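You operate a simulated robot arm through the tools that you are given. There is no shell and no other tool.

You are at the controls of a simulated two-armed robot. One attempt, no reset.

Task
Reset the red slide to about 25 cm, the black to about 50.
Fine: clamp both again.

The check looks at the end state, three seconds after you hand in, the way a careful person would. Anything else that was tipped, shoved, dropped, spilled or broken makes it a failure.

Robot
Two 7-joint arms with fingered hands on one trunk that stands fixed in place. Base frame: the origin is at the foot of the trunk, x ahead of it, y to its left, z up. Readings come in m, rad, newtons and seconds.
The left shoulder is at [0.194, 0.17, 1.002], the right one opposite. With the tool pointing down near the work surface each hand reaches from about 0.48 to 0.9 m from the base axis, measured 20 degrees to its own side. Payload 4 kg a hand.
The TCP of each hand is the grasp point between the finger pads, 0.026 m short of the fingertips. In the tool frame z runs along the fingers and y along their closing line. The gripper opens to 0.132 m; its body begins 0.073 m behind the TCP. The gripper is a hand of 4 fingers: y runs from the thumb to the fingers, the wrist lies at [0, 0, -0.224] in the tool frame.
Orientation is that of the tool frame in the base frame, as a unit quaternion [w, x, y, z]. With the fingers straight down and closing along the base's y, the tool's x points along the base's -x, its y along +y and its z along -z.

Tools
- The arms move only by the tool arm_command. It takes "left_increments", "right_increments" or both (then of equal length, played together; a hand with none holds still); each is one flat list of numbers, 6 for each row, row after row: the turn, a rotation vector about the base's x, y, z in units of 45 degrees (1.0 is 45 degrees), then the shift along the base's x, y, z in units of 100 mm (1.0 is 100 mm). In form: [ax, ay, az, tx, ty, tz, ax, ay, az, tx, ty, tz, ...]. A call has 1 to 20 rows; each row is the pose to reach, as a shift and turn from the pose commanded when the call began. A call with a number of a shift or a turn outside -1 to 1 is refused whole. Rows are played at 5 a second. More than 0.05 m and 0.15 rad between two rows, and nothing of the call is played. Where a pose cannot be reached the arm comes as near as it can. A force on the tool above 40 N (or 10 N above the force at the start of the call, whichever is more), or a blocked arm, ends the call early, and 0.2 s more pass. In this call time passes only in rows, and 0.2 s behind the last. The reply holds the time, the measured pose of the TCP, the force on the tool along the base axes, the opening and the grip force, in the units named above and with some noise, with the torque about the TCP (base axes, N m) and any sound that the robot's microphone picked up.
- Cameras (640 x 400 px; columns grow to the right, rows downward): "scene" is now at [0.3085, -0.0701, 1.1891]; the picture's right is [-0.75, -0.67, 0.00], its down [-0.22, 0.25, -0.94] and it looks along [0.63, -0.70, -0.34] (base axes); focal length 230 px, centre (320, 200). "left" rides on the left gripper at [-0.073, 0.006, -0.093] in its tool frame; the picture's right is [-0.08, -1.00, 0.00], its down [0.79, -0.06, -0.62] and it looks along [0.61, -0.05, 0.79] (tool axes); focal length 230 px, centre (320, 200). "right" rides on the right gripper at [0.073, 0.006, -0.093] in its tool frame; the picture's right is [-0.08, 1.00, 0.00], its down [-0.78, -0.06, -0.62] and it looks along [-0.62, -0.05, 0.79] (tool axes); focal length 230 px, centre (320, 200). There is no depth. A picture from a camera that has moved, and an enlarged one, comes with that camera's place and axes in the base frame and with its lens.
- grab_frame(camera): a new picture of that camera. It takes no simulated time.
- slide_trunk(by): moves the trunk up (or, below 0, down) by that many m; the arms and the scene camera ride with it, the base frame stays. It gives what a move gives, with no picture.
- curl_fingers(finger1, finger2, finger3, thumb_bend, hand): sets how far each is bent, from 0 (flat) to 1 (curled in); at 0.3 the hand is open as for a grip, at 0.7 the pads meet at the TCP. One left out holds its place. A second passes; each finger stops where it meets its share of the squeeze, and holds until it gets a number again. It is the only way to open and close the hand. It gives what a move gives, with no picture; readings hold the bend of each and the force on the fingers (four entries, about 0 where the hand has none), thumb and palm.
- aim_head(pan, tilt): turns the head with the scene camera to pan (to the left, within 1.396 rad either way) and tilt (down, from -0.506 to 1.204), counted from straight ahead of the robot (the tilt from the chest, where the trunk bows). It gives what a move gives.
- close_up(camera, box): a new picture of the part [left, top, right, bottom] of that camera's present view, enlarged. It takes no simulated time.
- job_done(): hands the job in; it is judged then, once.

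Nothing tells you positions but the pictures and the camera data. Unless the task says otherwise, let go and move clear before handing in.

The tools are called after "Emit:" as name(argument=value, ...) on one line, values as JSON. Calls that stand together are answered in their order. arm_command: Moves the arms, as the interface text tells. Its arguments: {"type":"object","properties":{"left_increments":{"type":"array","items":{"type":"number"}},"right_increments":{"type":"array","items":{"type":"number"}}},"required":[]} The other tools are called the same way: slide_trunk (by) moves the trunk up or down; curl_fingers (finger1, finger2, finger3, thumb_bend, hand) moves the fingers one by one; aim_head (pan, tilt) turns the head that bears the scene camera; grab_frame (camera) takes a picture; close_up (camera, box) takes an enlarged picture of a part of a camera's view; job_done () hands the job in.

At the start:

```text
clock: 0.0
left_position: [0.464, -0.0797, 1.0835]
left_orientation: [-0.004, -0.016, 1.0, 0.016]
left_force: [91.9, 133.3, -124.7]
left_ft_torque: [-14.76, 11.16, 2.35]
left_width: 0.1318
left_gripper_force: 0.0
left_shape: jaw
left_bend: [0.3, 0.3, 0.3, 0.3]
left_finger forces: [0.1, 0.0, 0.0, 0.1, 0.0, 0.0]
right_position: [0.3473, -0.4537, 1.0111]
right_orientation: [0.007, 0.019, 1.0, 0.017]
right_force: [0.0, 0.5, 0.8]
right_ft_torque: [0.01, 0.01, 0.02]
right_width: 0.1318
right_gripper_force: 0.0
right_shape: jaw
right_bend: [0.3, 0.3, 0.3, 0.3]
right_finger forces: [0.1, 0.1, 0.1, 0.0, 0.1, 0.0]
trunk travel left (down, up): [-0.025, 0.326]
head pan, tilt (commanded): [-0.843, 0.342]
```

scene: 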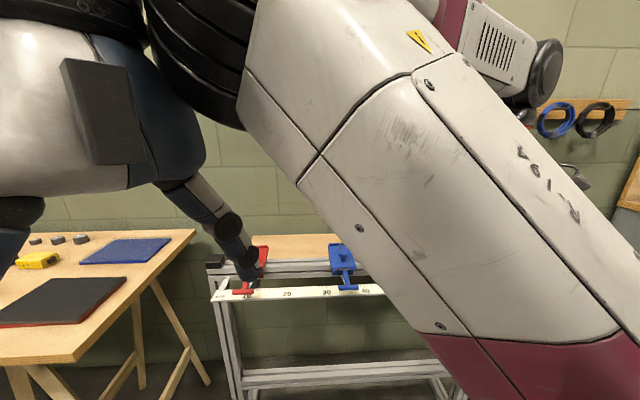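
right: 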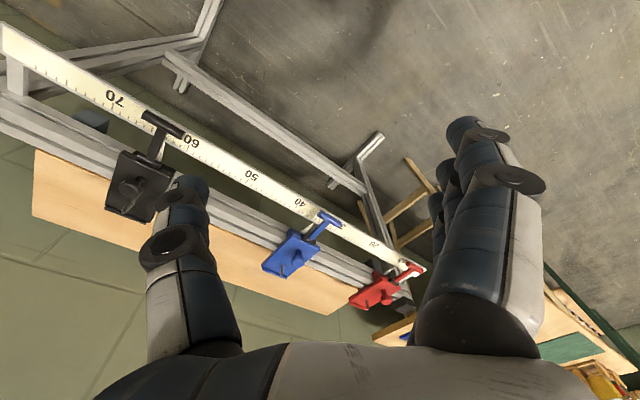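
left: 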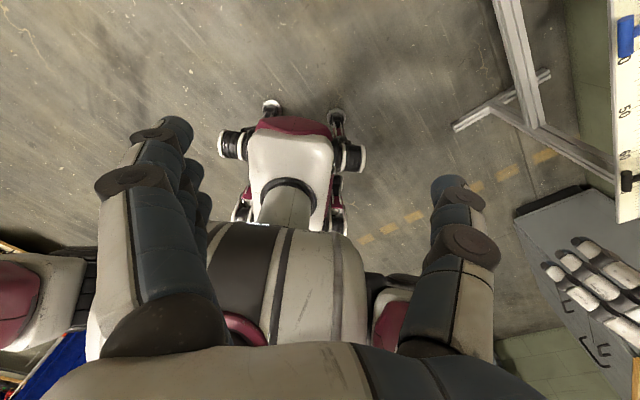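

The scene camera shows a rail with a red, a blue and (from the right hand's camera) a black slide on a ruler; the left arm blocks much of the view and reports a large force. I'll look more closely before moving anything.

Emit:
grab_frame(camera="scene")

Emit:
close_up(camera="right", box=[240, 180, 440, 320])

Emit:
close_up(camera="right", box=[60, 60, 260, 220])

Emit:
close_up(camera="scene", box=[190, 220, 400, 320])

Emit:
grab_frame(camera="left")

```text
taken
camera scene: at [0.3085, -0.0701, 1.1891], right [-0.75, -0.67, 0.0], down [-0.22, 0.25, -0.94], along [0.63, -0.7, -0.34], focal length 230 px, centre (320, 200)
```

scene: 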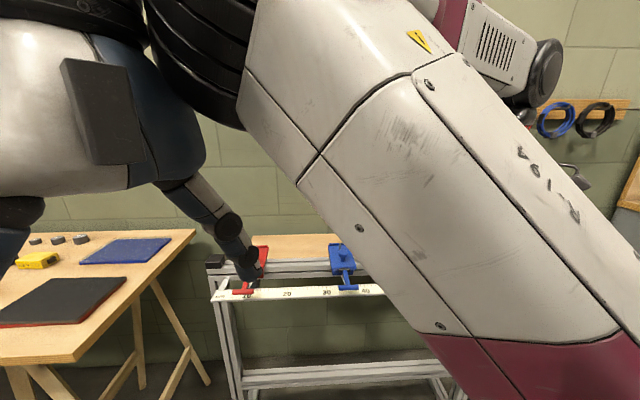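

```text
2.86 times, centred on (340, 250) of right
camera zoom: at [0.2746, -0.4494, 1.1055], right [0.11, 0.99, 0.04], down [0.77, -0.11, 0.62], along [0.62, -0.04, -0.78], focal length 657 px, centre (263, 57)
```

zoom: 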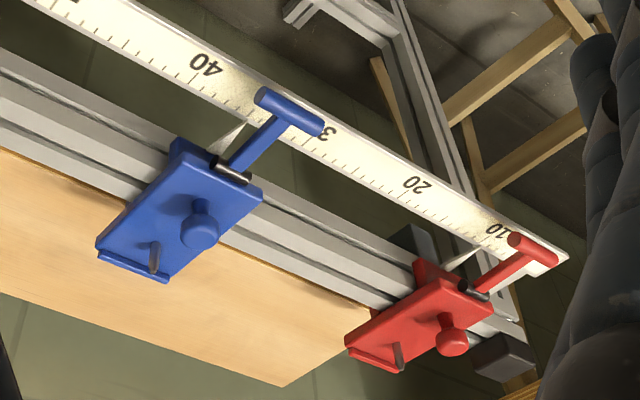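

```text
2.50 times, centred on (160, 140) of right
camera zoom: at [0.2746, -0.4494, 1.1055], right [0.11, 0.99, 0.04], down [0.77, -0.11, 0.62], along [0.62, -0.04, -0.78], focal length 575 px, centre (720, 350)
```

zoom: 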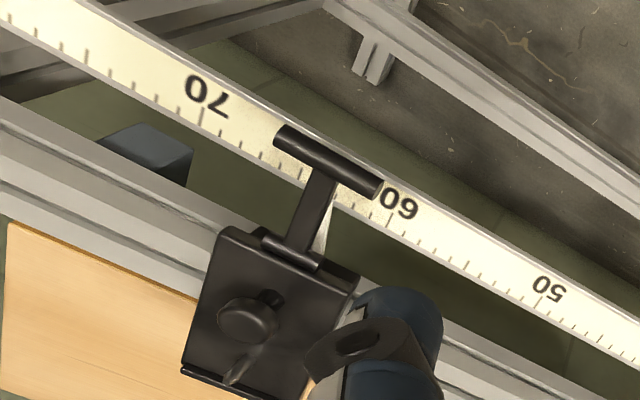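

```text
3.05 times, centred on (295, 270) of scene
camera zoom: at [0.3085, -0.0701, 1.1891], right [-0.75, -0.67, 0.0], down [-0.22, 0.25, -0.94], along [0.63, -0.7, -0.34], focal length 702 px, centre (396, -13)
```

zoom: 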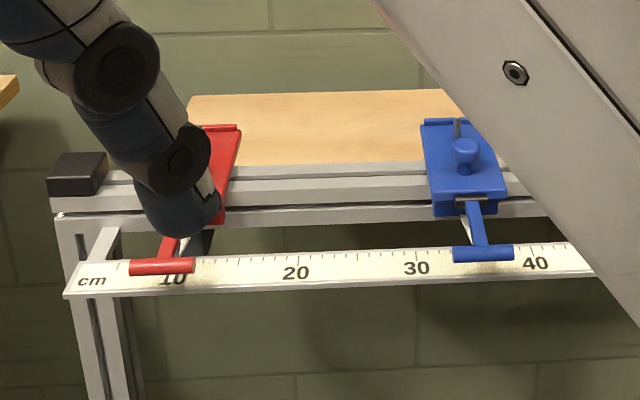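

```text
taken
camera left: at [0.5383, -0.0742, 1.1777], right [0.11, -0.99, -0.03], down [-0.78, -0.1, 0.62], along [-0.62, -0.04, -0.78], focal length 230 px, centre (320, 200)
```

left: 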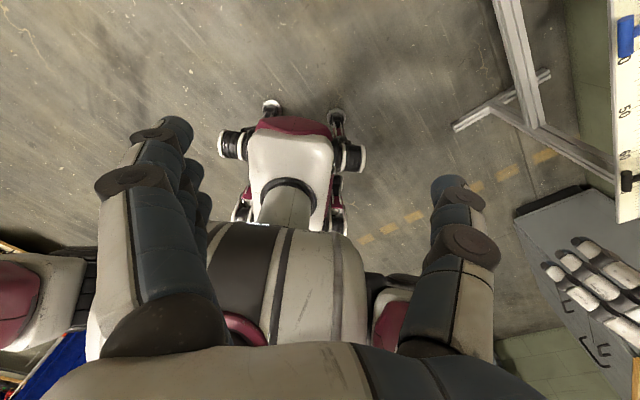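

The red pointer sits near 11 on the ruler, blue near 35 and black near 64; each slide has a T-lever in front, hinged at a dark pin, plus a knob on the plate. I'll turn the head to see what the left arm might be touching and what else stands around.

Emit:
aim_head(pan=0.0, tilt=0.6)

Emit:
grab_frame(camera="scene")

Emit:
aim_head(pan=0.9, tilt=0.5)

Emit:
grab_frame(camera="scene")

Emit:
aim_head(pan=-1.39, tilt=0.5)

Emit:
grab_frame(camera="scene")

```text
clock: 1.2
left_position: [0.4646, -0.079, 1.0841]
left_orientation: [-0.003, -0.016, 1.0, 0.016]
left_force: [2.3, 3.9, -3.7]
left_ft_torque: [-0.28, 0.26, 0.08]
left_width: 0.1318
left_gripper_force: 0.0
left_shape: jaw
left_bend: [0.3, 0.3, 0.3, 0.3]
left_finger forces: [0.1, 0.1, 0.0, 0.0, 0.0, 0.1]
right_position: [0.3463, -0.4555, 1.0113]
right_orientation: [0.006, 0.019, 1.0, 0.018]
right_force: [0.0, -0.6, -1.0]
right_ft_torque: [0.03, 0.01, -0.02]
right_width: 0.1318
right_gripper_force: 0.0
right_shape: jaw
right_bend: [0.3, 0.3, 0.3, 0.3]
right_finger forces: [0.0, 0.0, 0.0, 0.0, 0.1, 0.0]
trunk travel left (down, up): [-0.025, 0.326]
head pan, tilt (commanded): [0.0, 0.6]
```

```text
taken
camera scene: at [0.3349, -0.0006, 1.1655], right [0.0, -1.0, 0.0], down [-0.56, 0.0, -0.83], along [0.83, 0.0, -0.56], focal length 230 px, centre (320, 200)
```

scene: 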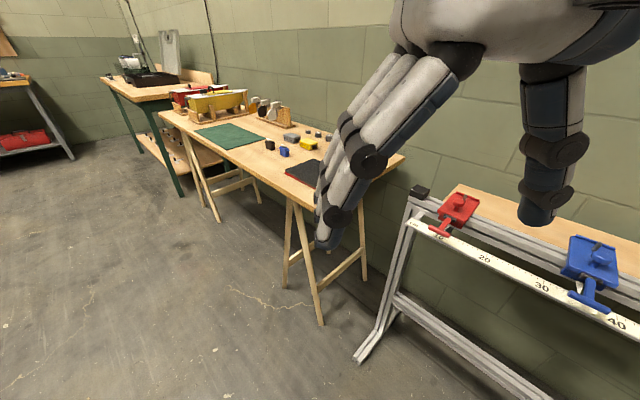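

```text
clock: 2.4
left_position: [0.4645, -0.0776, 1.0843]
left_orientation: [-0.004, -0.016, 1.0, 0.015]
left_force: [4.1, 4.4, -3.0]
left_ft_torque: [-0.34, 0.43, 0.13]
left_width: 0.1317
left_gripper_force: 0.1
left_shape: jaw
left_bend: [0.3, 0.3, 0.3, 0.3]
left_finger forces: [0.0, 0.0, 0.0, 0.0, 0.0, 0.0]
right_position: [0.3484, -0.4562, 1.0108]
right_orientation: [0.007, 0.019, 1.0, 0.019]
right_force: [-0.1, -0.9, 0.0]
right_ft_torque: [0.0, -0.03, 0.06]
right_width: 0.1318
right_gripper_force: 0.1
right_shape: jaw
right_bend: [0.3, 0.3, 0.3, 0.3]
right_finger forces: [0.0, 0.1, 0.0, 0.0, 0.1, 0.0]
trunk travel left (down, up): [-0.025, 0.326]
head pan, tilt (commanded): [0.901, 0.499]
```

```text
taken
camera scene: at [0.3031, 0.0707, 1.1746], right [0.78, -0.62, 0.0], down [-0.3, -0.37, -0.88], along [0.55, 0.69, -0.48], focal length 230 px, centre (320, 200)
```

scene: 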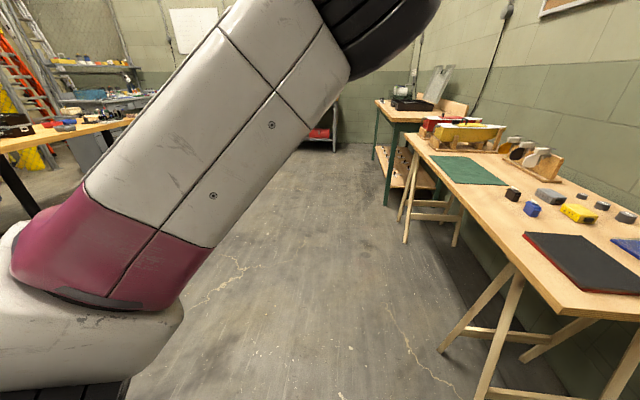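

```text
clock: 4.5
left_position: [0.4654, -0.0781, 1.0838]
left_orientation: [-0.003, -0.015, 1.0, 0.016]
left_force: [5.2, 4.3, -3.8]
left_ft_torque: [-0.33, 0.57, 0.14]
left_width: 0.1319
left_gripper_force: 0.0
left_shape: jaw
left_bend: [0.3, 0.3, 0.3, 0.3]
left_finger forces: [0.0, 0.1, 0.1, 0.1, 0.1, 0.1]
right_position: [0.3479, -0.4544, 1.0114]
right_orientation: [0.007, 0.019, 1.0, 0.019]
right_force: [1.2, 0.1, -0.6]
right_ft_torque: [0.02, -0.01, -0.03]
right_width: 0.132
right_gripper_force: 0.0
right_shape: jaw
right_bend: [0.3, 0.3, 0.3, 0.3]
right_finger forces: [0.0, 0.0, 0.0, 0.0, 0.1, 0.0]
trunk travel left (down, up): [-0.025, 0.326]
head pan, tilt (commanded): [-1.389, 0.499]
```

```text
taken
camera scene: at [0.263, -0.09, 1.1746], right [-0.98, -0.18, 0.0], down [-0.09, 0.47, -0.88], along [0.16, -0.86, -0.48], focal length 230 px, centre (320, 200)
```

scene: 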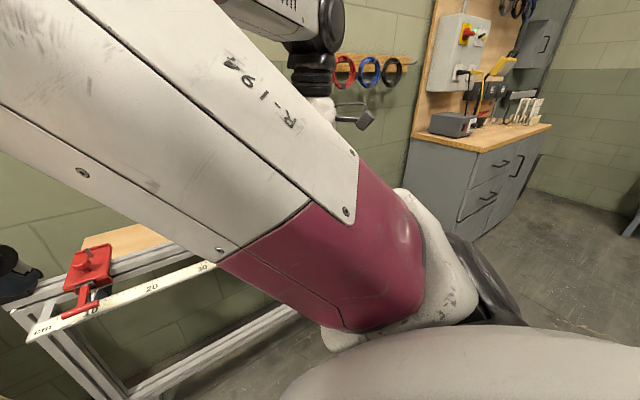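

It's the right arm that blocked the head's view. Triangulating the ruler marks gives mark 10 at about (0.76, -0.29, 0.785) and mark 40 at about (0.54, -0.50, 0.788), so the scale runs along (-0.73, -0.68). I'll look closer at the slides to understand their clamps.

Emit:
aim_head(pan=-0.45, tilt=0.6)

Emit:
grab_frame(camera="scene")

Emit:
close_up(camera="right", box=[340, 240, 440, 320])

Emit:
close_up(camera="right", box=[250, 200, 350, 285])

Emit:
close_up(camera="right", box=[90, 100, 210, 225])

```text
clock: 5.7
left_position: [0.4637, -0.0786, 1.0838]
left_orientation: [-0.004, -0.016, 1.0, 0.015]
left_force: [5.8, 4.7, -4.5]
left_ft_torque: [-0.31, 0.58, 0.16]
left_width: 0.132
left_gripper_force: 0.1
left_shape: jaw
left_bend: [0.3, 0.3, 0.3, 0.3]
left_finger forces: [0.0, 0.0, 0.0, 0.0, 0.0, 0.1]
right_position: [0.3467, -0.4552, 1.0121]
right_orientation: [0.007, 0.02, 1.0, 0.018]
right_force: [0.4, -0.6, 1.0]
right_ft_torque: [-0.02, 0.0, 0.01]
right_width: 0.1321
right_gripper_force: 0.2
right_shape: jaw
right_bend: [0.3, 0.3, 0.3, 0.3]
right_finger forces: [0.1, 0.0, 0.0, 0.0, 0.0, 0.0]
trunk travel left (down, up): [-0.025, 0.326]
head pan, tilt (commanded): [-0.45, 0.6]
```

```text
taken
camera scene: at [0.3261, -0.0391, 1.1655], right [-0.44, -0.9, 0.0], down [-0.51, 0.25, -0.83], along [0.74, -0.36, -0.56], focal length 230 px, centre (320, 200)
```

scene: 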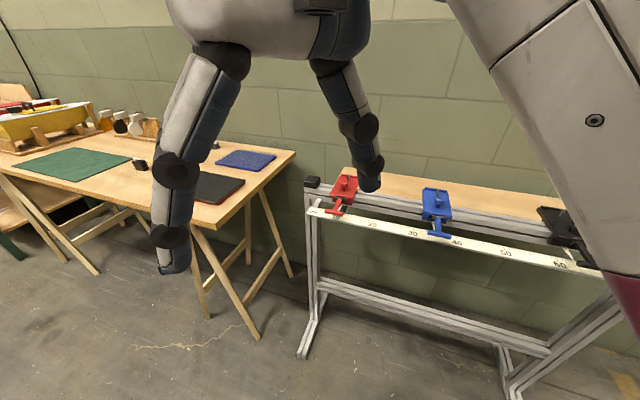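

```text
5.00 times, centred on (390, 280) of right
camera zoom: at [0.2742, -0.4497, 1.1051], right [0.12, 0.99, 0.04], down [0.77, -0.11, 0.62], along [0.62, -0.04, -0.78], focal length 1150 px, centre (-30, -200)
```

zoom: 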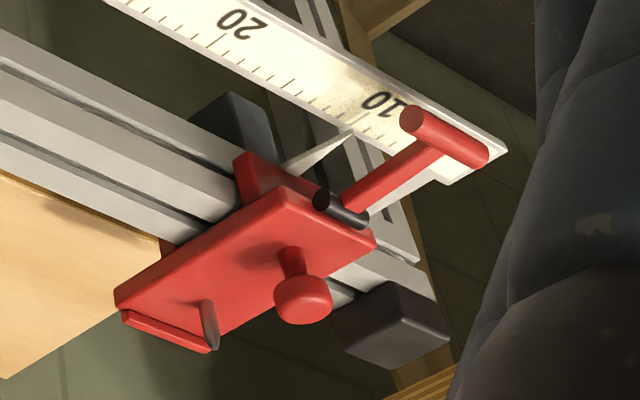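

```text
4.71 times, centred on (300, 242) of right
camera zoom: at [0.2742, -0.4497, 1.1051], right [0.12, 0.99, 0.04], down [0.77, -0.11, 0.62], along [0.62, -0.04, -0.78], focal length 1083 px, centre (414, 0)
```

zoom: 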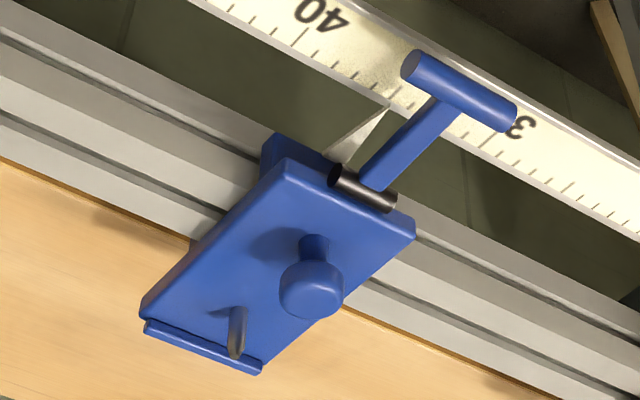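

```text
3.20 times, centred on (150, 162) of right
camera zoom: at [0.2742, -0.4497, 1.1051], right [0.12, 0.99, 0.04], down [0.77, -0.11, 0.62], along [0.62, -0.04, -0.78], focal length 736 px, centre (864, 320)
```

zoom: 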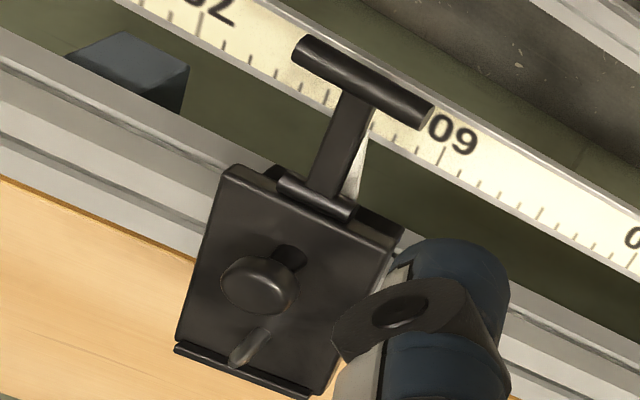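

I now place blue's T-bar at about (0.561, -0.454, 0.80), its hinge at (0.603, -0.496, 0.81) and its knob at (0.633, -0.522, 0.834), so the lever is about 6 cm long and lies out over the ruler, which I take to mean clamped. The left hand hangs right in front of the head, so I'll move it out to the left first.

Emit:
arm_command(left_increments=[0, 0, 0, 0, 0.25, 0, 0, 0, 0, 0, 0.5, 0, 0, 0, 0, 0, 0.75, 0, 0, 0, 0, 0, 1.0, 0])

Emit:
grab_frame(camera="scene")

```text
clock: 6.7
left_position: [0.4642, 0.0214, 1.0841]
left_orientation: [-0.004, -0.015, 1.0, 0.016]
left_force: [-0.2, -0.3, -0.3]
left_ft_torque: [0.02, 0.06, 0.03]
left_width: 0.1318
left_gripper_force: 0.0
left_shape: jaw
left_bend: [0.3, 0.3, 0.3, 0.3]
left_finger forces: [0.0, 0.1, 0.0, 0.1, 0.1, 0.0]
right_position: [0.3467, -0.4547, 1.0111]
right_orientation: [0.007, 0.02, 1.0, 0.018]
right_force: [-0.5, -0.1, 0.6]
right_ft_torque: [-0.02, 0.05, -0.04]
right_width: 0.1318
right_gripper_force: 0.1
right_shape: jaw
right_bend: [0.3, 0.3, 0.3, 0.3]
right_finger forces: [0.0, 0.0, 0.0, 0.0, 0.1, 0.0]
trunk travel left (down, up): [-0.025, 0.326]
head pan, tilt (commanded): [-0.45, 0.6]
```

```text
taken
camera scene: at [0.326, -0.0387, 1.1656], right [-0.44, -0.9, 0.0], down [-0.51, 0.25, -0.83], along [0.74, -0.36, -0.56], focal length 230 px, centre (320, 200)
```

scene: 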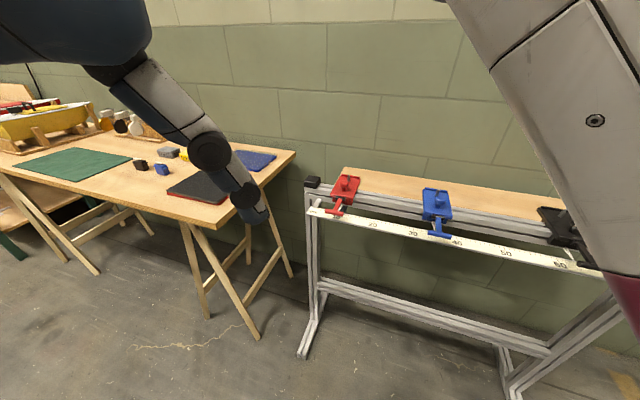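

The left arm is free now (force near zero) and the view is opening up. I'll move it another 20 cm to the left, out of the workspace.

Emit:
arm_command(left_increments=[0, 0, 0, 0, 0.25, 0, 0, 0, 0, 0, 0.5, 0, 0, 0, 0, 0, 0.75, 0, 0, 0, 0, 0, 1.0, 0])

Emit:
arm_command(left_increments=[0, 0, 0, 0, 0.25, 0, 0, 0, 0, 0, 0.5, 0, 0, 0, 0, 0, 0.75, 0, 0, 0, 0, 0, 1.0, 0])

Emit:
grab_frame(camera="scene")

Emit:
close_up(camera="scene", box=[295, 160, 475, 260])

```text
clock: 7.7
left_position: [0.4649, 0.1229, 1.0859]
left_orientation: [-0.004, -0.015, 1.0, 0.015]
left_force: [-1.0, -0.1, -0.2]
left_ft_torque: [0.0, 0.01, -0.01]
left_width: 0.1317
left_gripper_force: 0.0
left_shape: jaw
left_bend: [0.3, 0.3, 0.3, 0.3]
left_finger forces: [0.0, 0.0, 0.1, 0.0, 0.0, 0.0]
right_position: [0.347, -0.4554, 1.0116]
right_orientation: [0.007, 0.018, 1.0, 0.019]
right_force: [1.1, 0.2, 1.2]
right_ft_torque: [0.0, -0.03, 0.0]
right_width: 0.132
right_gripper_force: 0.1
right_shape: jaw
right_bend: [0.3, 0.3, 0.3, 0.3]
right_finger forces: [0.0, 0.0, 0.1, 0.1, 0.0, 0.1]
trunk travel left (down, up): [-0.025, 0.326]
head pan, tilt (commanded): [-0.45, 0.6]
```

```text
clock: 8.7
left_position: [0.4649, 0.2218, 1.0867]
left_orientation: [-0.004, -0.016, 1.0, 0.016]
left_force: [0.6, -0.7, 0.2]
left_ft_torque: [-0.02, 0.0, -0.01]
left_width: 0.1317
left_gripper_force: 0.0
left_shape: jaw
left_bend: [0.3, 0.3, 0.3, 0.3]
left_finger forces: [0.1, 0.0, 0.0, 0.0, 0.0, 0.1]
right_position: [0.3465, -0.4547, 1.0104]
right_orientation: [0.007, 0.019, 1.0, 0.019]
right_force: [0.8, 0.5, 0.7]
right_ft_torque: [0.03, -0.01, -0.06]
right_width: 0.1321
right_gripper_force: 0.0
right_shape: jaw
right_bend: [0.3, 0.3, 0.3, 0.3]
right_finger forces: [0.1, 0.1, 0.0, 0.0, 0.0, 0.1]
trunk travel left (down, up): [-0.025, 0.326]
head pan, tilt (commanded): [-0.45, 0.6]
```

```text
taken
camera scene: at [0.3261, -0.0388, 1.1655], right [-0.44, -0.9, 0.0], down [-0.51, 0.25, -0.83], along [0.74, -0.36, -0.56], focal length 230 px, centre (320, 200)
```

scene: 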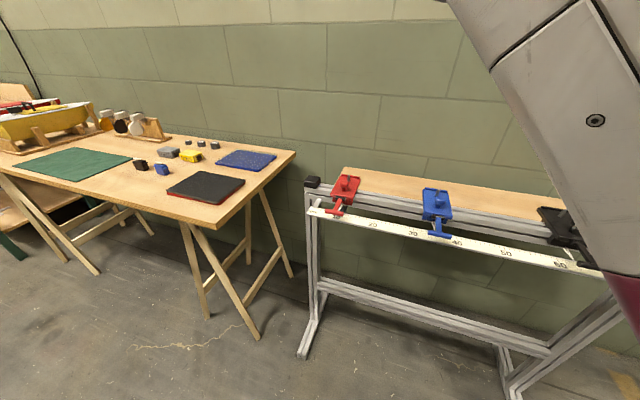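

```text
3.56 times, centred on (385, 210) of scene
camera zoom: at [0.3261, -0.0388, 1.1655], right [-0.44, -0.9, 0.0], down [-0.51, 0.25, -0.83], along [0.74, -0.36, -0.56], focal length 819 px, centre (89, 164)
```

zoom: 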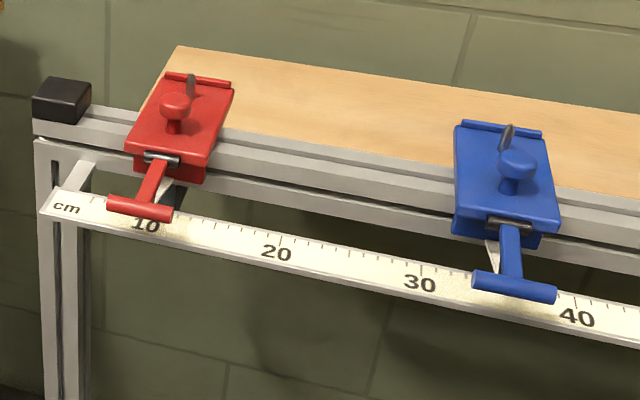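

The rail is now in clear view. I'll zoom in on each slide to read the pointers and see the clamp.

Emit:
close_up(camera="scene", box=[305, 165, 375, 225])

Emit:
close_up(camera="scene", box=[405, 175, 475, 250])

Emit:
close_up(camera="scene", box=[520, 190, 620, 290])

```text
6.67 times, centred on (340, 195) of scene
camera zoom: at [0.3261, -0.0388, 1.1655], right [-0.44, -0.9, 0.0], down [-0.51, 0.25, -0.83], along [0.74, -0.36, -0.56], focal length 1536 px, centre (187, 233)
```

zoom: 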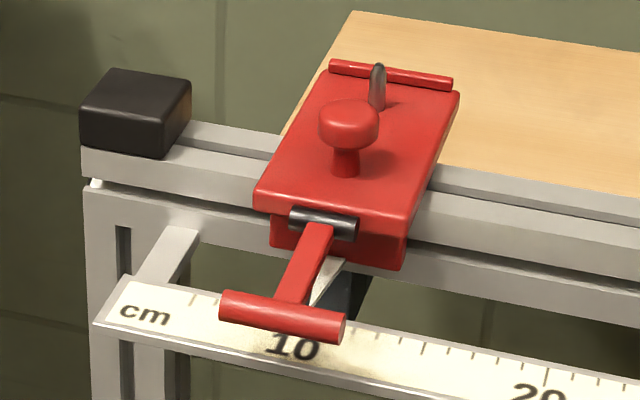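

```text
5.33 times, centred on (440, 212) of scene
camera zoom: at [0.3261, -0.0388, 1.1655], right [-0.44, -0.9, 0.0], down [-0.51, 0.25, -0.83], along [0.74, -0.36, -0.56], focal length 1229 px, centre (-320, 133)
```

zoom: 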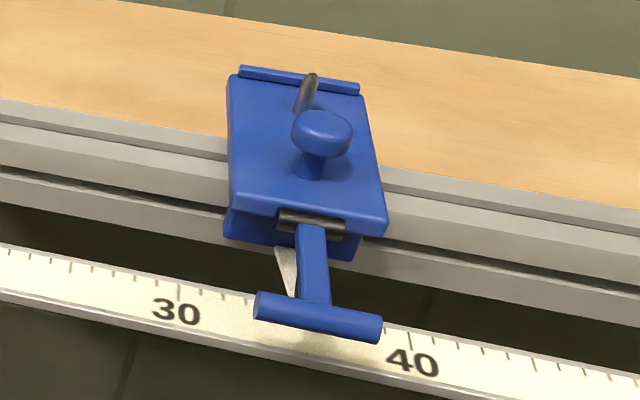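

```text
4.00 times, centred on (570, 240) of scene
camera zoom: at [0.3261, -0.0388, 1.1655], right [-0.44, -0.9, 0.0], down [-0.51, 0.25, -0.83], along [0.74, -0.36, -0.56], focal length 922 px, centre (-680, 40)
```

zoom: 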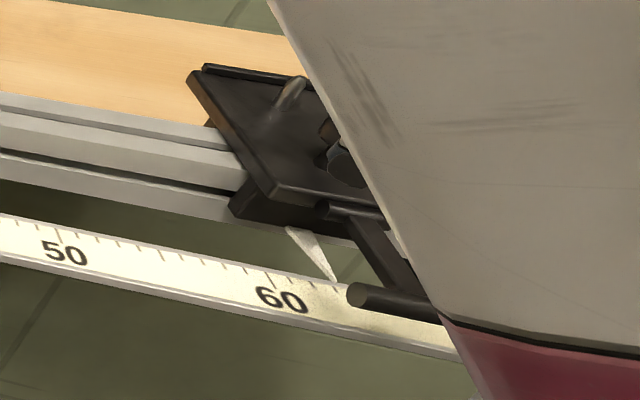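

Red's T-bar centre comes out at about (0.733, -0.278, 0.806) and is about 5 cm long; red reads near 11, blue near 35, black near 62.7. Next I bring the right hand over toward red and yaw it -45° so that its closing line runs along the rail.

Emit:
arm_command(right_increments=[0, 0, -0.17, 0.17, 0.08, 0, 0, 0, -0.34, 0.34, 0.16, 0, 0, 0, -0.51, 0.51, 0.24, 0, 0, 0, -0.68, 0.68, 0.32, 0, 0, 0, -0.85, 0.85, 0.4, 0, 0, 0, -1.0, 1.0, 0.46, 0])

Emit:
grab_frame(camera="right")

Emit:
grab_frame(camera="scene")

```text
clock: 10.1
left_position: [0.4649, 0.2204, 1.0862]
left_orientation: [-0.004, -0.016, 1.0, 0.016]
left_force: [0.4, 0.1, 1.1]
left_ft_torque: [0.0, 0.0, -0.01]
left_width: 0.1319
left_gripper_force: 0.0
left_shape: jaw
left_bend: [0.3, 0.3, 0.3, 0.3]
left_finger forces: [0.0, 0.0, 0.1, 0.0, 0.1, 0.0]
right_position: [0.438, -0.423, 1.01]
right_orientation: [0.015, 0.427, 0.904, 0.025]
right_force: [0.2, -0.4, 0.0]
right_ft_torque: [0.04, 0.0, 0.03]
right_width: 0.1319
right_gripper_force: 0.0
right_shape: jaw
right_bend: [0.3, 0.3, 0.3, 0.3]
right_finger forces: [0.1, 0.1, 0.1, 0.0, 0.0, 0.0]
trunk travel left (down, up): [-0.025, 0.326]
head pan, tilt (commanded): [-0.45, 0.6]
```

```text
taken
camera right: at [0.3925, -0.3663, 1.1043], right [0.82, 0.57, 0.06], down [0.42, -0.67, 0.61], along [0.39, -0.48, -0.79], focal length 230 px, centre (320, 200)
```

right: 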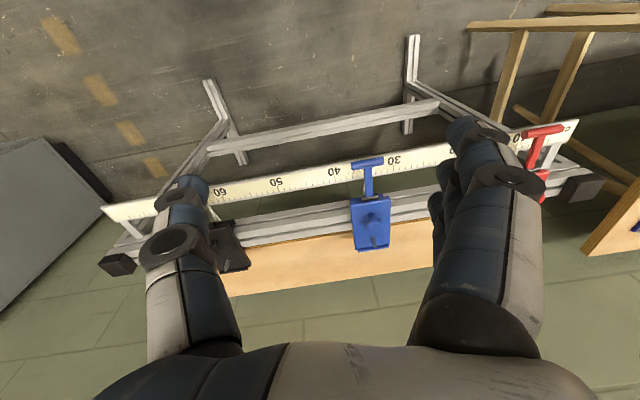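

```text
taken
camera scene: at [0.3264, -0.039, 1.1654], right [-0.44, -0.9, 0.0], down [-0.51, 0.25, -0.82], along [0.74, -0.36, -0.57], focal length 230 px, centre (320, 200)
```

scene: 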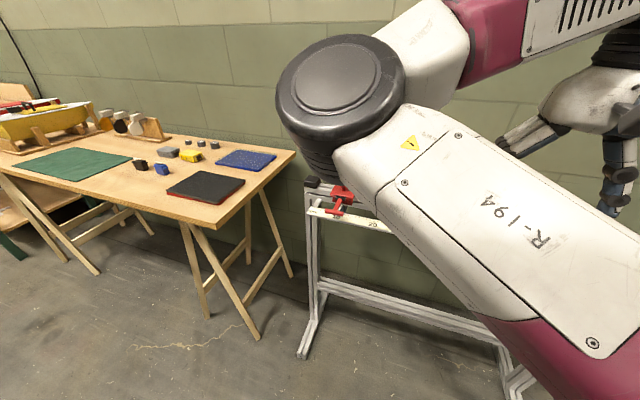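

The hand has yawed with its fingers on the low-number side, and slides are visible in the right camera. I continue toward red at the same height.

Emit:
arm_command(right_increments=[0, 0, 0, 0.25, 0.11, 0, 0, 0, 0, 0.5, 0.22, 0, 0, 0, 0, 0.75, 0.33, 0, 0, 0, 0, 1.0, 0.44, 0])

Emit:
grab_frame(camera="scene")

Emit:
grab_frame(camera="right")

```text
clock: 11.1
left_position: [0.4664, 0.2206, 1.0865]
left_orientation: [-0.004, -0.016, 1.0, 0.015]
left_force: [1.1, 0.2, -0.2]
left_ft_torque: [0.0, -0.01, 0.02]
left_width: 0.132
left_gripper_force: 0.0
left_shape: jaw
left_bend: [0.3, 0.3, 0.3, 0.3]
left_finger forces: [0.0, 0.1, 0.1, 0.0, 0.0, 0.0]
right_position: [0.5373, -0.4319, 1.0093]
right_orientation: [0.007, 0.426, 0.905, 0.016]
right_force: [-0.1, 0.4, 0.3]
right_ft_torque: [-0.03, 0.03, -0.01]
right_width: 0.132
right_gripper_force: 0.1
right_shape: jaw
right_bend: [0.3, 0.3, 0.3, 0.3]
right_finger forces: [0.0, 0.0, 0.0, 0.0, 0.0, 0.0]
right hand out of reach, approached as far as the arm can: row 1, 2, 3, 4
trunk travel left (down, up): [-0.025, 0.326]
head pan, tilt (commanded): [-0.45, 0.6]
```

```text
taken
camera scene: at [0.3262, -0.0389, 1.1655], right [-0.44, -0.9, 0.0], down [-0.51, 0.25, -0.83], along [0.74, -0.36, -0.56], focal length 230 px, centre (320, 200)
```

scene: 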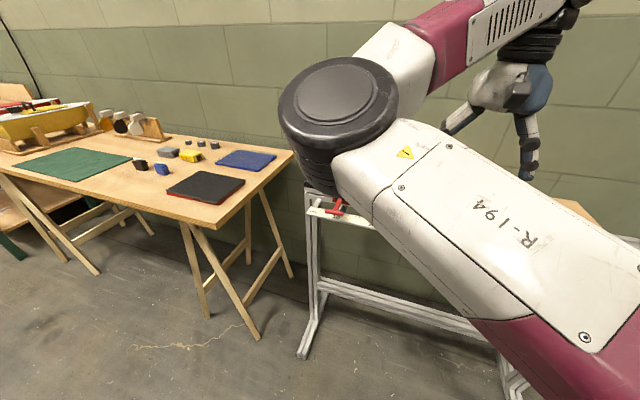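

```text
taken
camera right: at [0.4933, -0.3733, 1.1041], right [0.82, 0.57, 0.04], down [0.44, -0.66, 0.61], along [0.38, -0.49, -0.79], focal length 230 px, centre (320, 200)
```

right: 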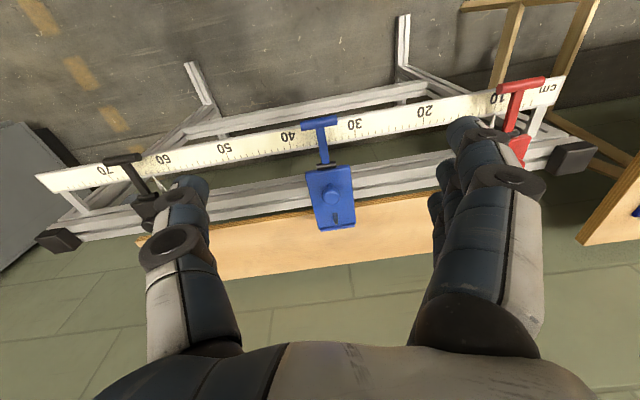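

The arm could not quite follow (it stopped at y = -0.43, reported out of reach), because its elbow is folded inward. I'll turn the yaw back partway and see whether the hand can then get there.

Emit:
arm_command(right_increments=[0, 0, 0.15, 0, 0, 0, 0, 0, 0.3, 0, 0, 0, 0, 0, 0.45, 0, 0, 0, 0, 0, 0.6, 0, 0, 0])

Emit:
grab_frame(camera="scene")

```text
clock: 12.1
left_position: [0.4656, 0.2205, 1.0861]
left_orientation: [-0.004, -0.016, 1.0, 0.016]
left_force: [0.0, -0.3, -1.2]
left_ft_torque: [-0.03, 0.05, -0.01]
left_width: 0.1317
left_gripper_force: 0.1
left_shape: jaw
left_bend: [0.3, 0.3, 0.3, 0.3]
left_finger forces: [0.0, 0.1, 0.1, 0.0, 0.1, 0.0]
right_position: [0.5383, -0.4298, 1.0085]
right_orientation: [0.003, 0.203, 0.979, 0.022]
right_force: [-0.4, -0.4, -0.1]
right_ft_torque: [-0.01, 0.01, 0.03]
right_width: 0.1319
right_gripper_force: 0.1
right_shape: jaw
right_bend: [0.3, 0.3, 0.3, 0.3]
right_finger forces: [0.0, 0.0, 0.0, 0.0, 0.0, 0.1]
trunk travel left (down, up): [-0.025, 0.326]
head pan, tilt (commanded): [-0.45, 0.6]
```

```text
taken
camera scene: at [0.3261, -0.0391, 1.1655], right [-0.44, -0.9, 0.0], down [-0.51, 0.25, -0.83], along [0.74, -0.36, -0.56], focal length 230 px, centre (320, 200)
```

scene: 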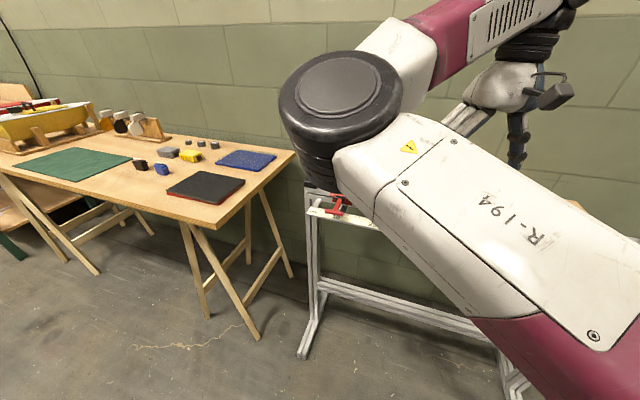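

At a yaw of about -23° the pose is reachable and held. Now I test moving toward red in x and y at this yaw.

Emit:
arm_command(right_increments=[0, 0, 0, 0.15, 0.2, 0, 0, 0, 0, 0.3, 0.4, 0, 0, 0, 0, 0.45, 0.6, 0, 0, 0, 0, 0.6, 0.8, 0])

Emit:
grab_frame(camera="scene")

```text
clock: 13.1
left_position: [0.465, 0.22, 1.0856]
left_orientation: [-0.004, -0.015, 1.0, 0.016]
left_force: [0.0, 0.1, -0.4]
left_ft_torque: [0.0, 0.0, 0.0]
left_width: 0.1319
left_gripper_force: 0.0
left_shape: jaw
left_bend: [0.3, 0.3, 0.3, 0.3]
left_finger forces: [0.0, 0.0, 0.0, 0.1, 0.0, 0.0]
right_position: [0.5635, -0.4245, 1.0115]
right_orientation: [0.01, 0.204, 0.979, 0.027]
right_force: [0.2, 0.2, 0.5]
right_ft_torque: [0.02, -0.02, -0.01]
right_width: 0.1319
right_gripper_force: 0.1
right_shape: jaw
right_bend: [0.3, 0.3, 0.3, 0.3]
right_finger forces: [0.0, 0.1, 0.0, 0.0, 0.1, 0.0]
right hand out of reach, approached as far as the arm can: row 1, 2, 3, 4
trunk travel left (down, up): [-0.025, 0.326]
head pan, tilt (commanded): [-0.45, 0.6]
```

```text
taken
camera scene: at [0.326, -0.0391, 1.1655], right [-0.44, -0.9, 0.0], down [-0.51, 0.25, -0.83], along [0.74, -0.36, -0.56], focal length 230 px, centre (320, 200)
```

scene: 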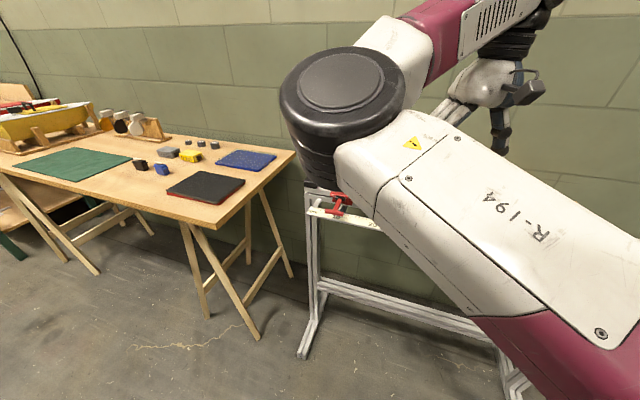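

The hand only moves outward, not inward: the elbow is swung in against a limit. I'll look at the right arm's layout to plan how to get the elbow out to the right.

Emit:
aim_head(pan=-1.1, tilt=0.9)

Emit:
grab_frame(camera="scene")

Emit:
aim_head(pan=-0.8, tilt=0.0)

Emit:
grab_frame(camera="scene")

Emit:
grab_frame(camera="left")

```text
clock: 14.2
left_position: [0.4645, 0.2203, 1.086]
left_orientation: [-0.004, -0.016, 1.0, 0.016]
left_force: [0.2, 0.1, -0.2]
left_ft_torque: [-0.01, -0.01, -0.01]
left_width: 0.132
left_gripper_force: 0.1
left_shape: jaw
left_bend: [0.3, 0.3, 0.3, 0.3]
left_finger forces: [0.1, 0.0, 0.0, 0.0, 0.0, 0.0]
right_position: [0.5635, -0.4256, 1.01]
right_orientation: [0.009, 0.202, 0.979, 0.024]
right_force: [1.0, 0.1, -0.9]
right_ft_torque: [-0.01, 0.02, 0.0]
right_width: 0.132
right_gripper_force: 0.0
right_shape: jaw
right_bend: [0.3, 0.3, 0.3, 0.3]
right_finger forces: [0.0, 0.1, 0.1, 0.1, 0.0, 0.0]
trunk travel left (down, up): [-0.025, 0.326]
head pan, tilt (commanded): [-1.1, 0.901]
```

```text
taken
camera scene: at [0.2809, -0.0678, 1.1407], right [-0.89, -0.45, 0.0], down [-0.36, 0.7, -0.62], along [0.28, -0.55, -0.78], focal length 230 px, centre (320, 200)
```

scene: 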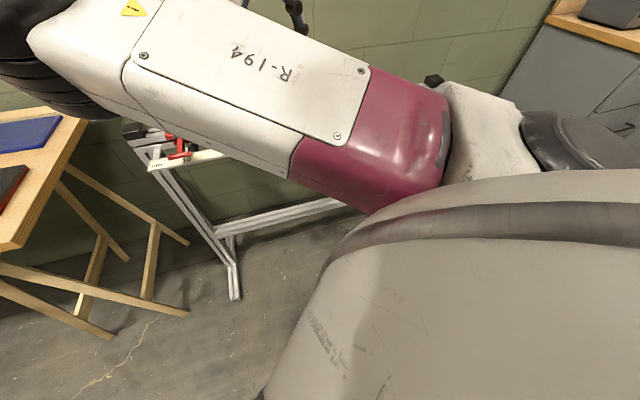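

```text
clock: 15.3
left_position: [0.4652, 0.2209, 1.0845]
left_orientation: [-0.004, -0.016, 1.0, 0.016]
left_force: [-0.7, 0.5, -0.2]
left_ft_torque: [0.04, 0.01, -0.02]
left_width: 0.1318
left_gripper_force: 0.1
left_shape: jaw
left_bend: [0.3, 0.3, 0.3, 0.3]
left_finger forces: [0.0, 0.0, 0.0, 0.0, 0.0, 0.0]
right_position: [0.5648, -0.4265, 1.01]
right_orientation: [0.008, 0.202, 0.979, 0.023]
right_force: [0.0, 0.0, -0.1]
right_ft_torque: [0.01, -0.01, 0.0]
right_width: 0.1319
right_gripper_force: 0.1
right_shape: jaw
right_bend: [0.3, 0.3, 0.3, 0.3]
right_finger forces: [0.1, 0.0, 0.1, 0.0, 0.0, 0.0]
trunk travel left (down, up): [-0.025, 0.326]
head pan, tilt (commanded): [-0.799, 0.0]
```

```text
taken
camera scene: at [0.3093, -0.0651, 1.2206], right [-0.72, -0.7, 0.0], down [0.0, 0.0, -1.0], along [0.7, -0.72, 0.0], focal length 230 px, centre (320, 200)
```

scene: 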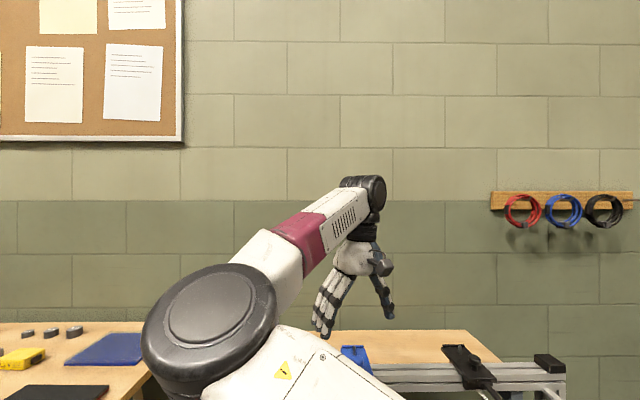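

```text
taken
camera left: at [0.5387, 0.2258, 1.1799], right [0.11, -0.99, -0.03], down [-0.78, -0.1, 0.62], along [-0.62, -0.04, -0.78], focal length 230 px, centre (320, 200)
```

left: 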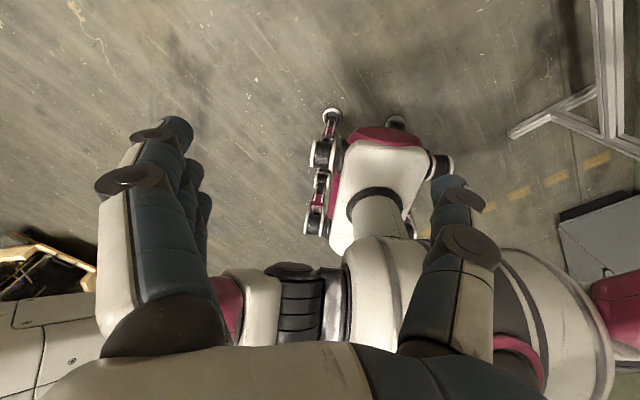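

The upper arm points straight ahead and the forearm folds to the right, so extending forward is free while swinging in is not. I'll extend in x first and see how far the hand can go.

Emit:
arm_command(right_increments=[0, 0, 0, 0.25, 0, 0, 0, 0, 0, 0.5, 0, 0, 0, 0, 0, 0.75, 0, 0, 0, 0, 0, 1.0, 0, 0])

Emit:
arm_command(right_increments=[0, 0, 0, 0.2, 0.05, 0, 0, 0, 0, 0.4, 0.1, 0, 0, 0, 0, 0.6, 0.15, 0, 0, 0, 0, 0.8, 0.2, 0])

Emit:
grab_frame(camera="scene")

```text
clock: 16.4
left_position: [0.4654, 0.2208, 1.0863]
left_orientation: [-0.004, -0.015, 1.0, 0.016]
left_force: [0.4, 0.4, -0.6]
left_ft_torque: [0.01, -0.03, -0.02]
left_width: 0.1319
left_gripper_force: 0.1
left_shape: jaw
left_bend: [0.3, 0.3, 0.3, 0.3]
left_finger forces: [0.1, 0.1, 0.0, 0.0, 0.0, 0.0]
right_position: [0.6748, -0.4078, 1.0152]
right_orientation: [0.01, 0.172, 0.985, 0.017]
right_force: [0.1, -0.2, 0.1]
right_ft_torque: [0.02, -0.02, 0.03]
right_width: 0.1316
right_gripper_force: 0.0
right_shape: jaw
right_bend: [0.3, 0.3, 0.3, 0.3]
right_finger forces: [0.0, 0.1, 0.1, 0.0, 0.1, 0.0]
trunk travel left (down, up): [-0.025, 0.326]
head pan, tilt (commanded): [-0.799, 0.0]
```

```text
clock: 17.4
left_position: [0.4639, 0.2204, 1.0863]
left_orientation: [-0.003, -0.017, 1.0, 0.015]
left_force: [0.4, -0.3, -0.3]
left_ft_torque: [-0.01, 0.01, 0.01]
left_width: 0.132
left_gripper_force: 0.0
left_shape: jaw
left_bend: [0.3, 0.3, 0.3, 0.3]
left_finger forces: [0.0, 0.0, 0.0, 0.0, 0.0, 0.1]
right_position: [0.7538, -0.3873, 1.0133]
right_orientation: [0.009, 0.173, 0.985, 0.017]
right_force: [0.0, 0.6, -0.7]
right_ft_torque: [-0.04, 0.02, -0.02]
right_width: 0.132
right_gripper_force: 0.0
right_shape: jaw
right_bend: [0.3, 0.3, 0.3, 0.3]
right_finger forces: [0.1, 0.0, 0.0, 0.0, 0.0, 0.0]
trunk travel left (down, up): [-0.025, 0.326]
head pan, tilt (commanded): [-0.799, 0.0]
```

```text
taken
camera scene: at [0.3094, -0.0652, 1.2206], right [-0.72, -0.7, 0.0], down [0.0, 0.0, -1.0], along [0.7, -0.72, 0.0], focal length 230 px, centre (320, 200)
```

scene: 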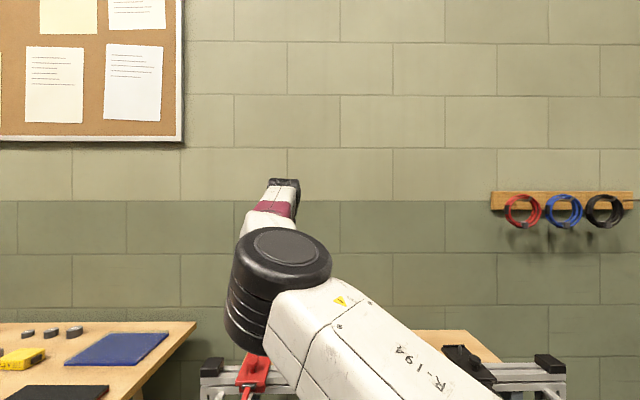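

Extending worked: the hand is at (0.754, -0.387, 1.013) and no longer at a limit. Now I bring it left toward red.

Emit:
arm_command(right_increments=[0, 0, 0, -0.05, 0.25, 0, 0, 0, 0, -0.1, 0.5, 0, 0, 0, 0, -0.15, 0.75, 0, 0, 0, 0, -0.2, 1.0, 0])

Emit:
grab_frame(camera="scene")

Emit:
grab_frame(camera="right")

```text
clock: 18.6
left_position: [0.4656, 0.2192, 1.0863]
left_orientation: [-0.004, -0.015, 1.0, 0.016]
left_force: [0.3, -0.1, -0.2]
left_ft_torque: [0.03, 0.06, 0.02]
left_width: 0.132
left_gripper_force: 0.0
left_shape: jaw
left_bend: [0.3, 0.3, 0.3, 0.3]
left_finger forces: [0.0, 0.1, 0.0, 0.0, 0.1, 0.0]
right_position: [0.7318, -0.3214, 1.0047]
right_orientation: [0.0, 0.205, 0.978, 0.033]
right_force: [-0.1, -0.9, 0.4]
right_ft_torque: [0.0, 0.04, -0.01]
right_width: 0.132
right_gripper_force: 0.1
right_shape: jaw
right_bend: [0.3, 0.3, 0.3, 0.3]
right_finger forces: [0.1, 0.0, 0.0, 0.1, 0.0, 0.0]
trunk travel left (down, up): [-0.025, 0.326]
head pan, tilt (commanded): [-0.799, 0.0]
stopped in row 4 (right hand): the arm was blocked; the commanded pose is now the measured one
```

```text
taken
camera scene: at [0.3102, -0.0659, 1.2201], right [-0.72, -0.7, 0.0], down [0.0, 0.0, -1.0], along [0.7, -0.72, 0.0], focal length 230 px, centre (320, 200)
```

scene: 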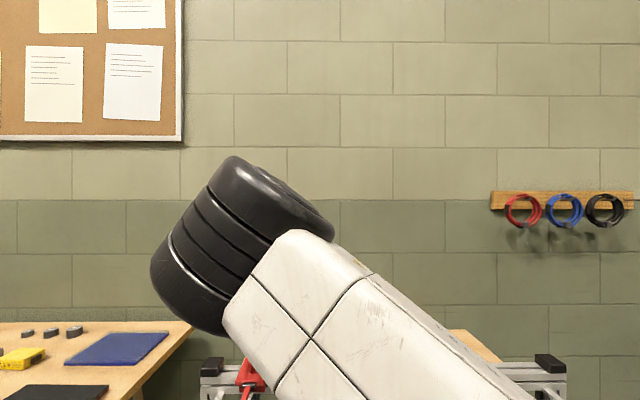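

```text
taken
camera right: at [0.6659, -0.2929, 1.1001], right [0.47, 0.88, 0.06], down [0.69, -0.41, 0.6], along [0.56, -0.24, -0.8], focal length 230 px, centre (320, 200)
```

right: 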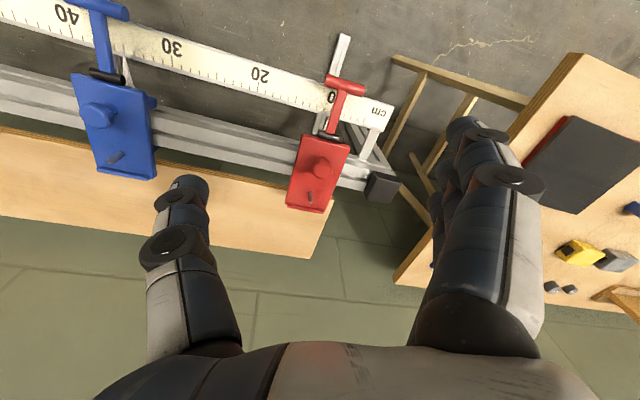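

The arm was blocked just short, apparently by the upper arm brushing the head. I'll turn the head left out of its way, check the forces, and use the hand cameras to look around.

Emit:
aim_head(pan=0.6, tilt=0.3)

Emit:
grab_frame(camera="scene")

```text
clock: 20.1
left_position: [0.4639, 0.2215, 1.086]
left_orientation: [-0.002, -0.015, 1.0, 0.016]
left_force: [0.8, 0.4, 1.1]
left_ft_torque: [0.04, -0.03, 0.0]
left_width: 0.1319
left_gripper_force: 0.0
left_shape: jaw
left_bend: [0.3, 0.3, 0.3, 0.3]
left_finger forces: [0.1, 0.1, 0.1, 0.1, 0.1, 0.1]
right_position: [0.729, -0.3207, 1.0062]
right_orientation: [0.001, 0.204, 0.978, 0.033]
right_force: [0.5, -0.5, 0.2]
right_ft_torque: [0.0, -0.01, 0.0]
right_width: 0.1319
right_gripper_force: 0.0
right_shape: jaw
right_bend: [0.3, 0.3, 0.3, 0.3]
right_finger forces: [0.1, 0.1, 0.1, 0.0, 0.1, 0.0]
trunk travel left (down, up): [-0.025, 0.326]
head pan, tilt (commanded): [0.6, 0.3]
```

```text
taken
camera scene: at [0.3236, 0.0521, 1.193], right [0.56, -0.83, 0.0], down [-0.24, -0.17, -0.96], along [0.79, 0.54, -0.3], focal length 230 px, centre (320, 200)
```

scene: 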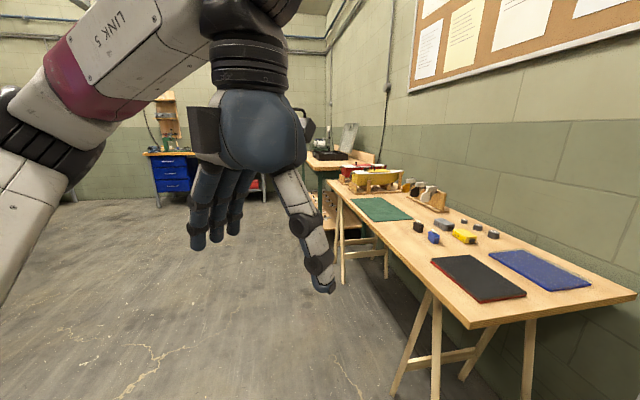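

With the head turned away, I try again to bring the right hand left over red's bar.

Emit:
arm_command(right_increments=[0, 0, 0, 0, 0.15, 0, 0, 0, 0, 0, 0.3, 0, 0, 0, 0, 0, 0.45, 0])

Emit:
grab_frame(camera="right")

Emit:
grab_frame(camera="scene")

```text
clock: 21.1
left_position: [0.4655, 0.2202, 1.0858]
left_orientation: [-0.004, -0.015, 1.0, 0.016]
left_force: [0.4, 1.1, -0.9]
left_ft_torque: [0.03, 0.02, 0.03]
left_width: 0.1318
left_gripper_force: 0.0
left_shape: jaw
left_bend: [0.3, 0.3, 0.3, 0.3]
left_finger forces: [0.0, 0.0, 0.0, 0.1, 0.0, 0.0]
right_position: [0.7281, -0.3049, 0.9973]
right_orientation: [-0.007, 0.231, 0.972, 0.05]
right_force: [-1.3, -0.5, -0.1]
right_ft_torque: [0.0, -0.01, 0.02]
right_width: 0.132
right_gripper_force: 0.2
right_shape: jaw
right_bend: [0.3, 0.3, 0.3, 0.3]
right_finger forces: [0.0, 0.0, 0.1, 0.1, 0.1, 0.0]
trunk travel left (down, up): [-0.025, 0.326]
head pan, tilt (commanded): [0.6, 0.3]
stopped in row 3 (right hand): the arm was blocked; the commanded pose is now the measured one
```

```text
taken
camera right: at [0.6653, -0.2766, 1.095], right [0.52, 0.85, 0.09], down [0.67, -0.47, 0.58], along [0.54, -0.24, -0.81], focal length 230 px, centre (320, 200)
```

right: 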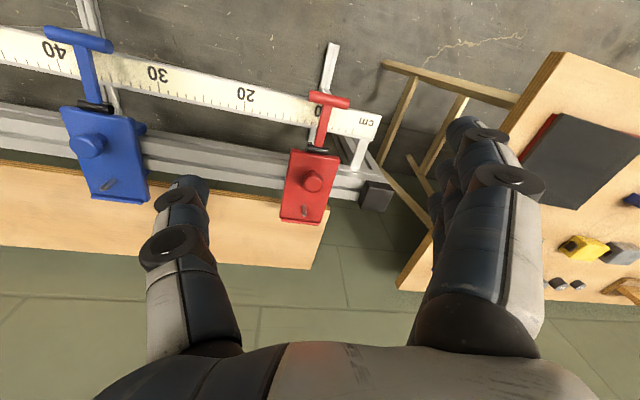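

```text
taken
camera scene: at [0.3242, 0.0514, 1.1927], right [0.56, -0.83, 0.0], down [-0.24, -0.17, -0.96], along [0.79, 0.54, -0.3], focal length 230 px, centre (320, 200)
```

scene: 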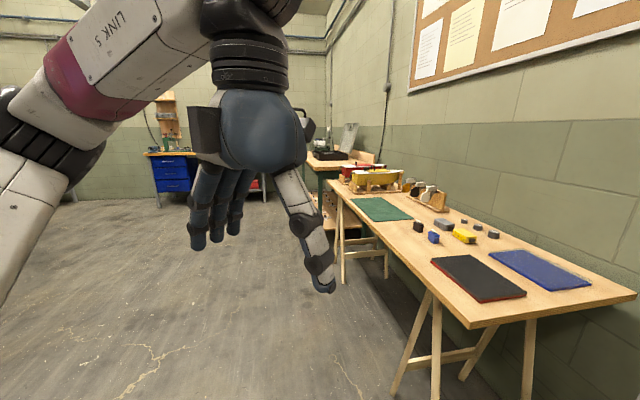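

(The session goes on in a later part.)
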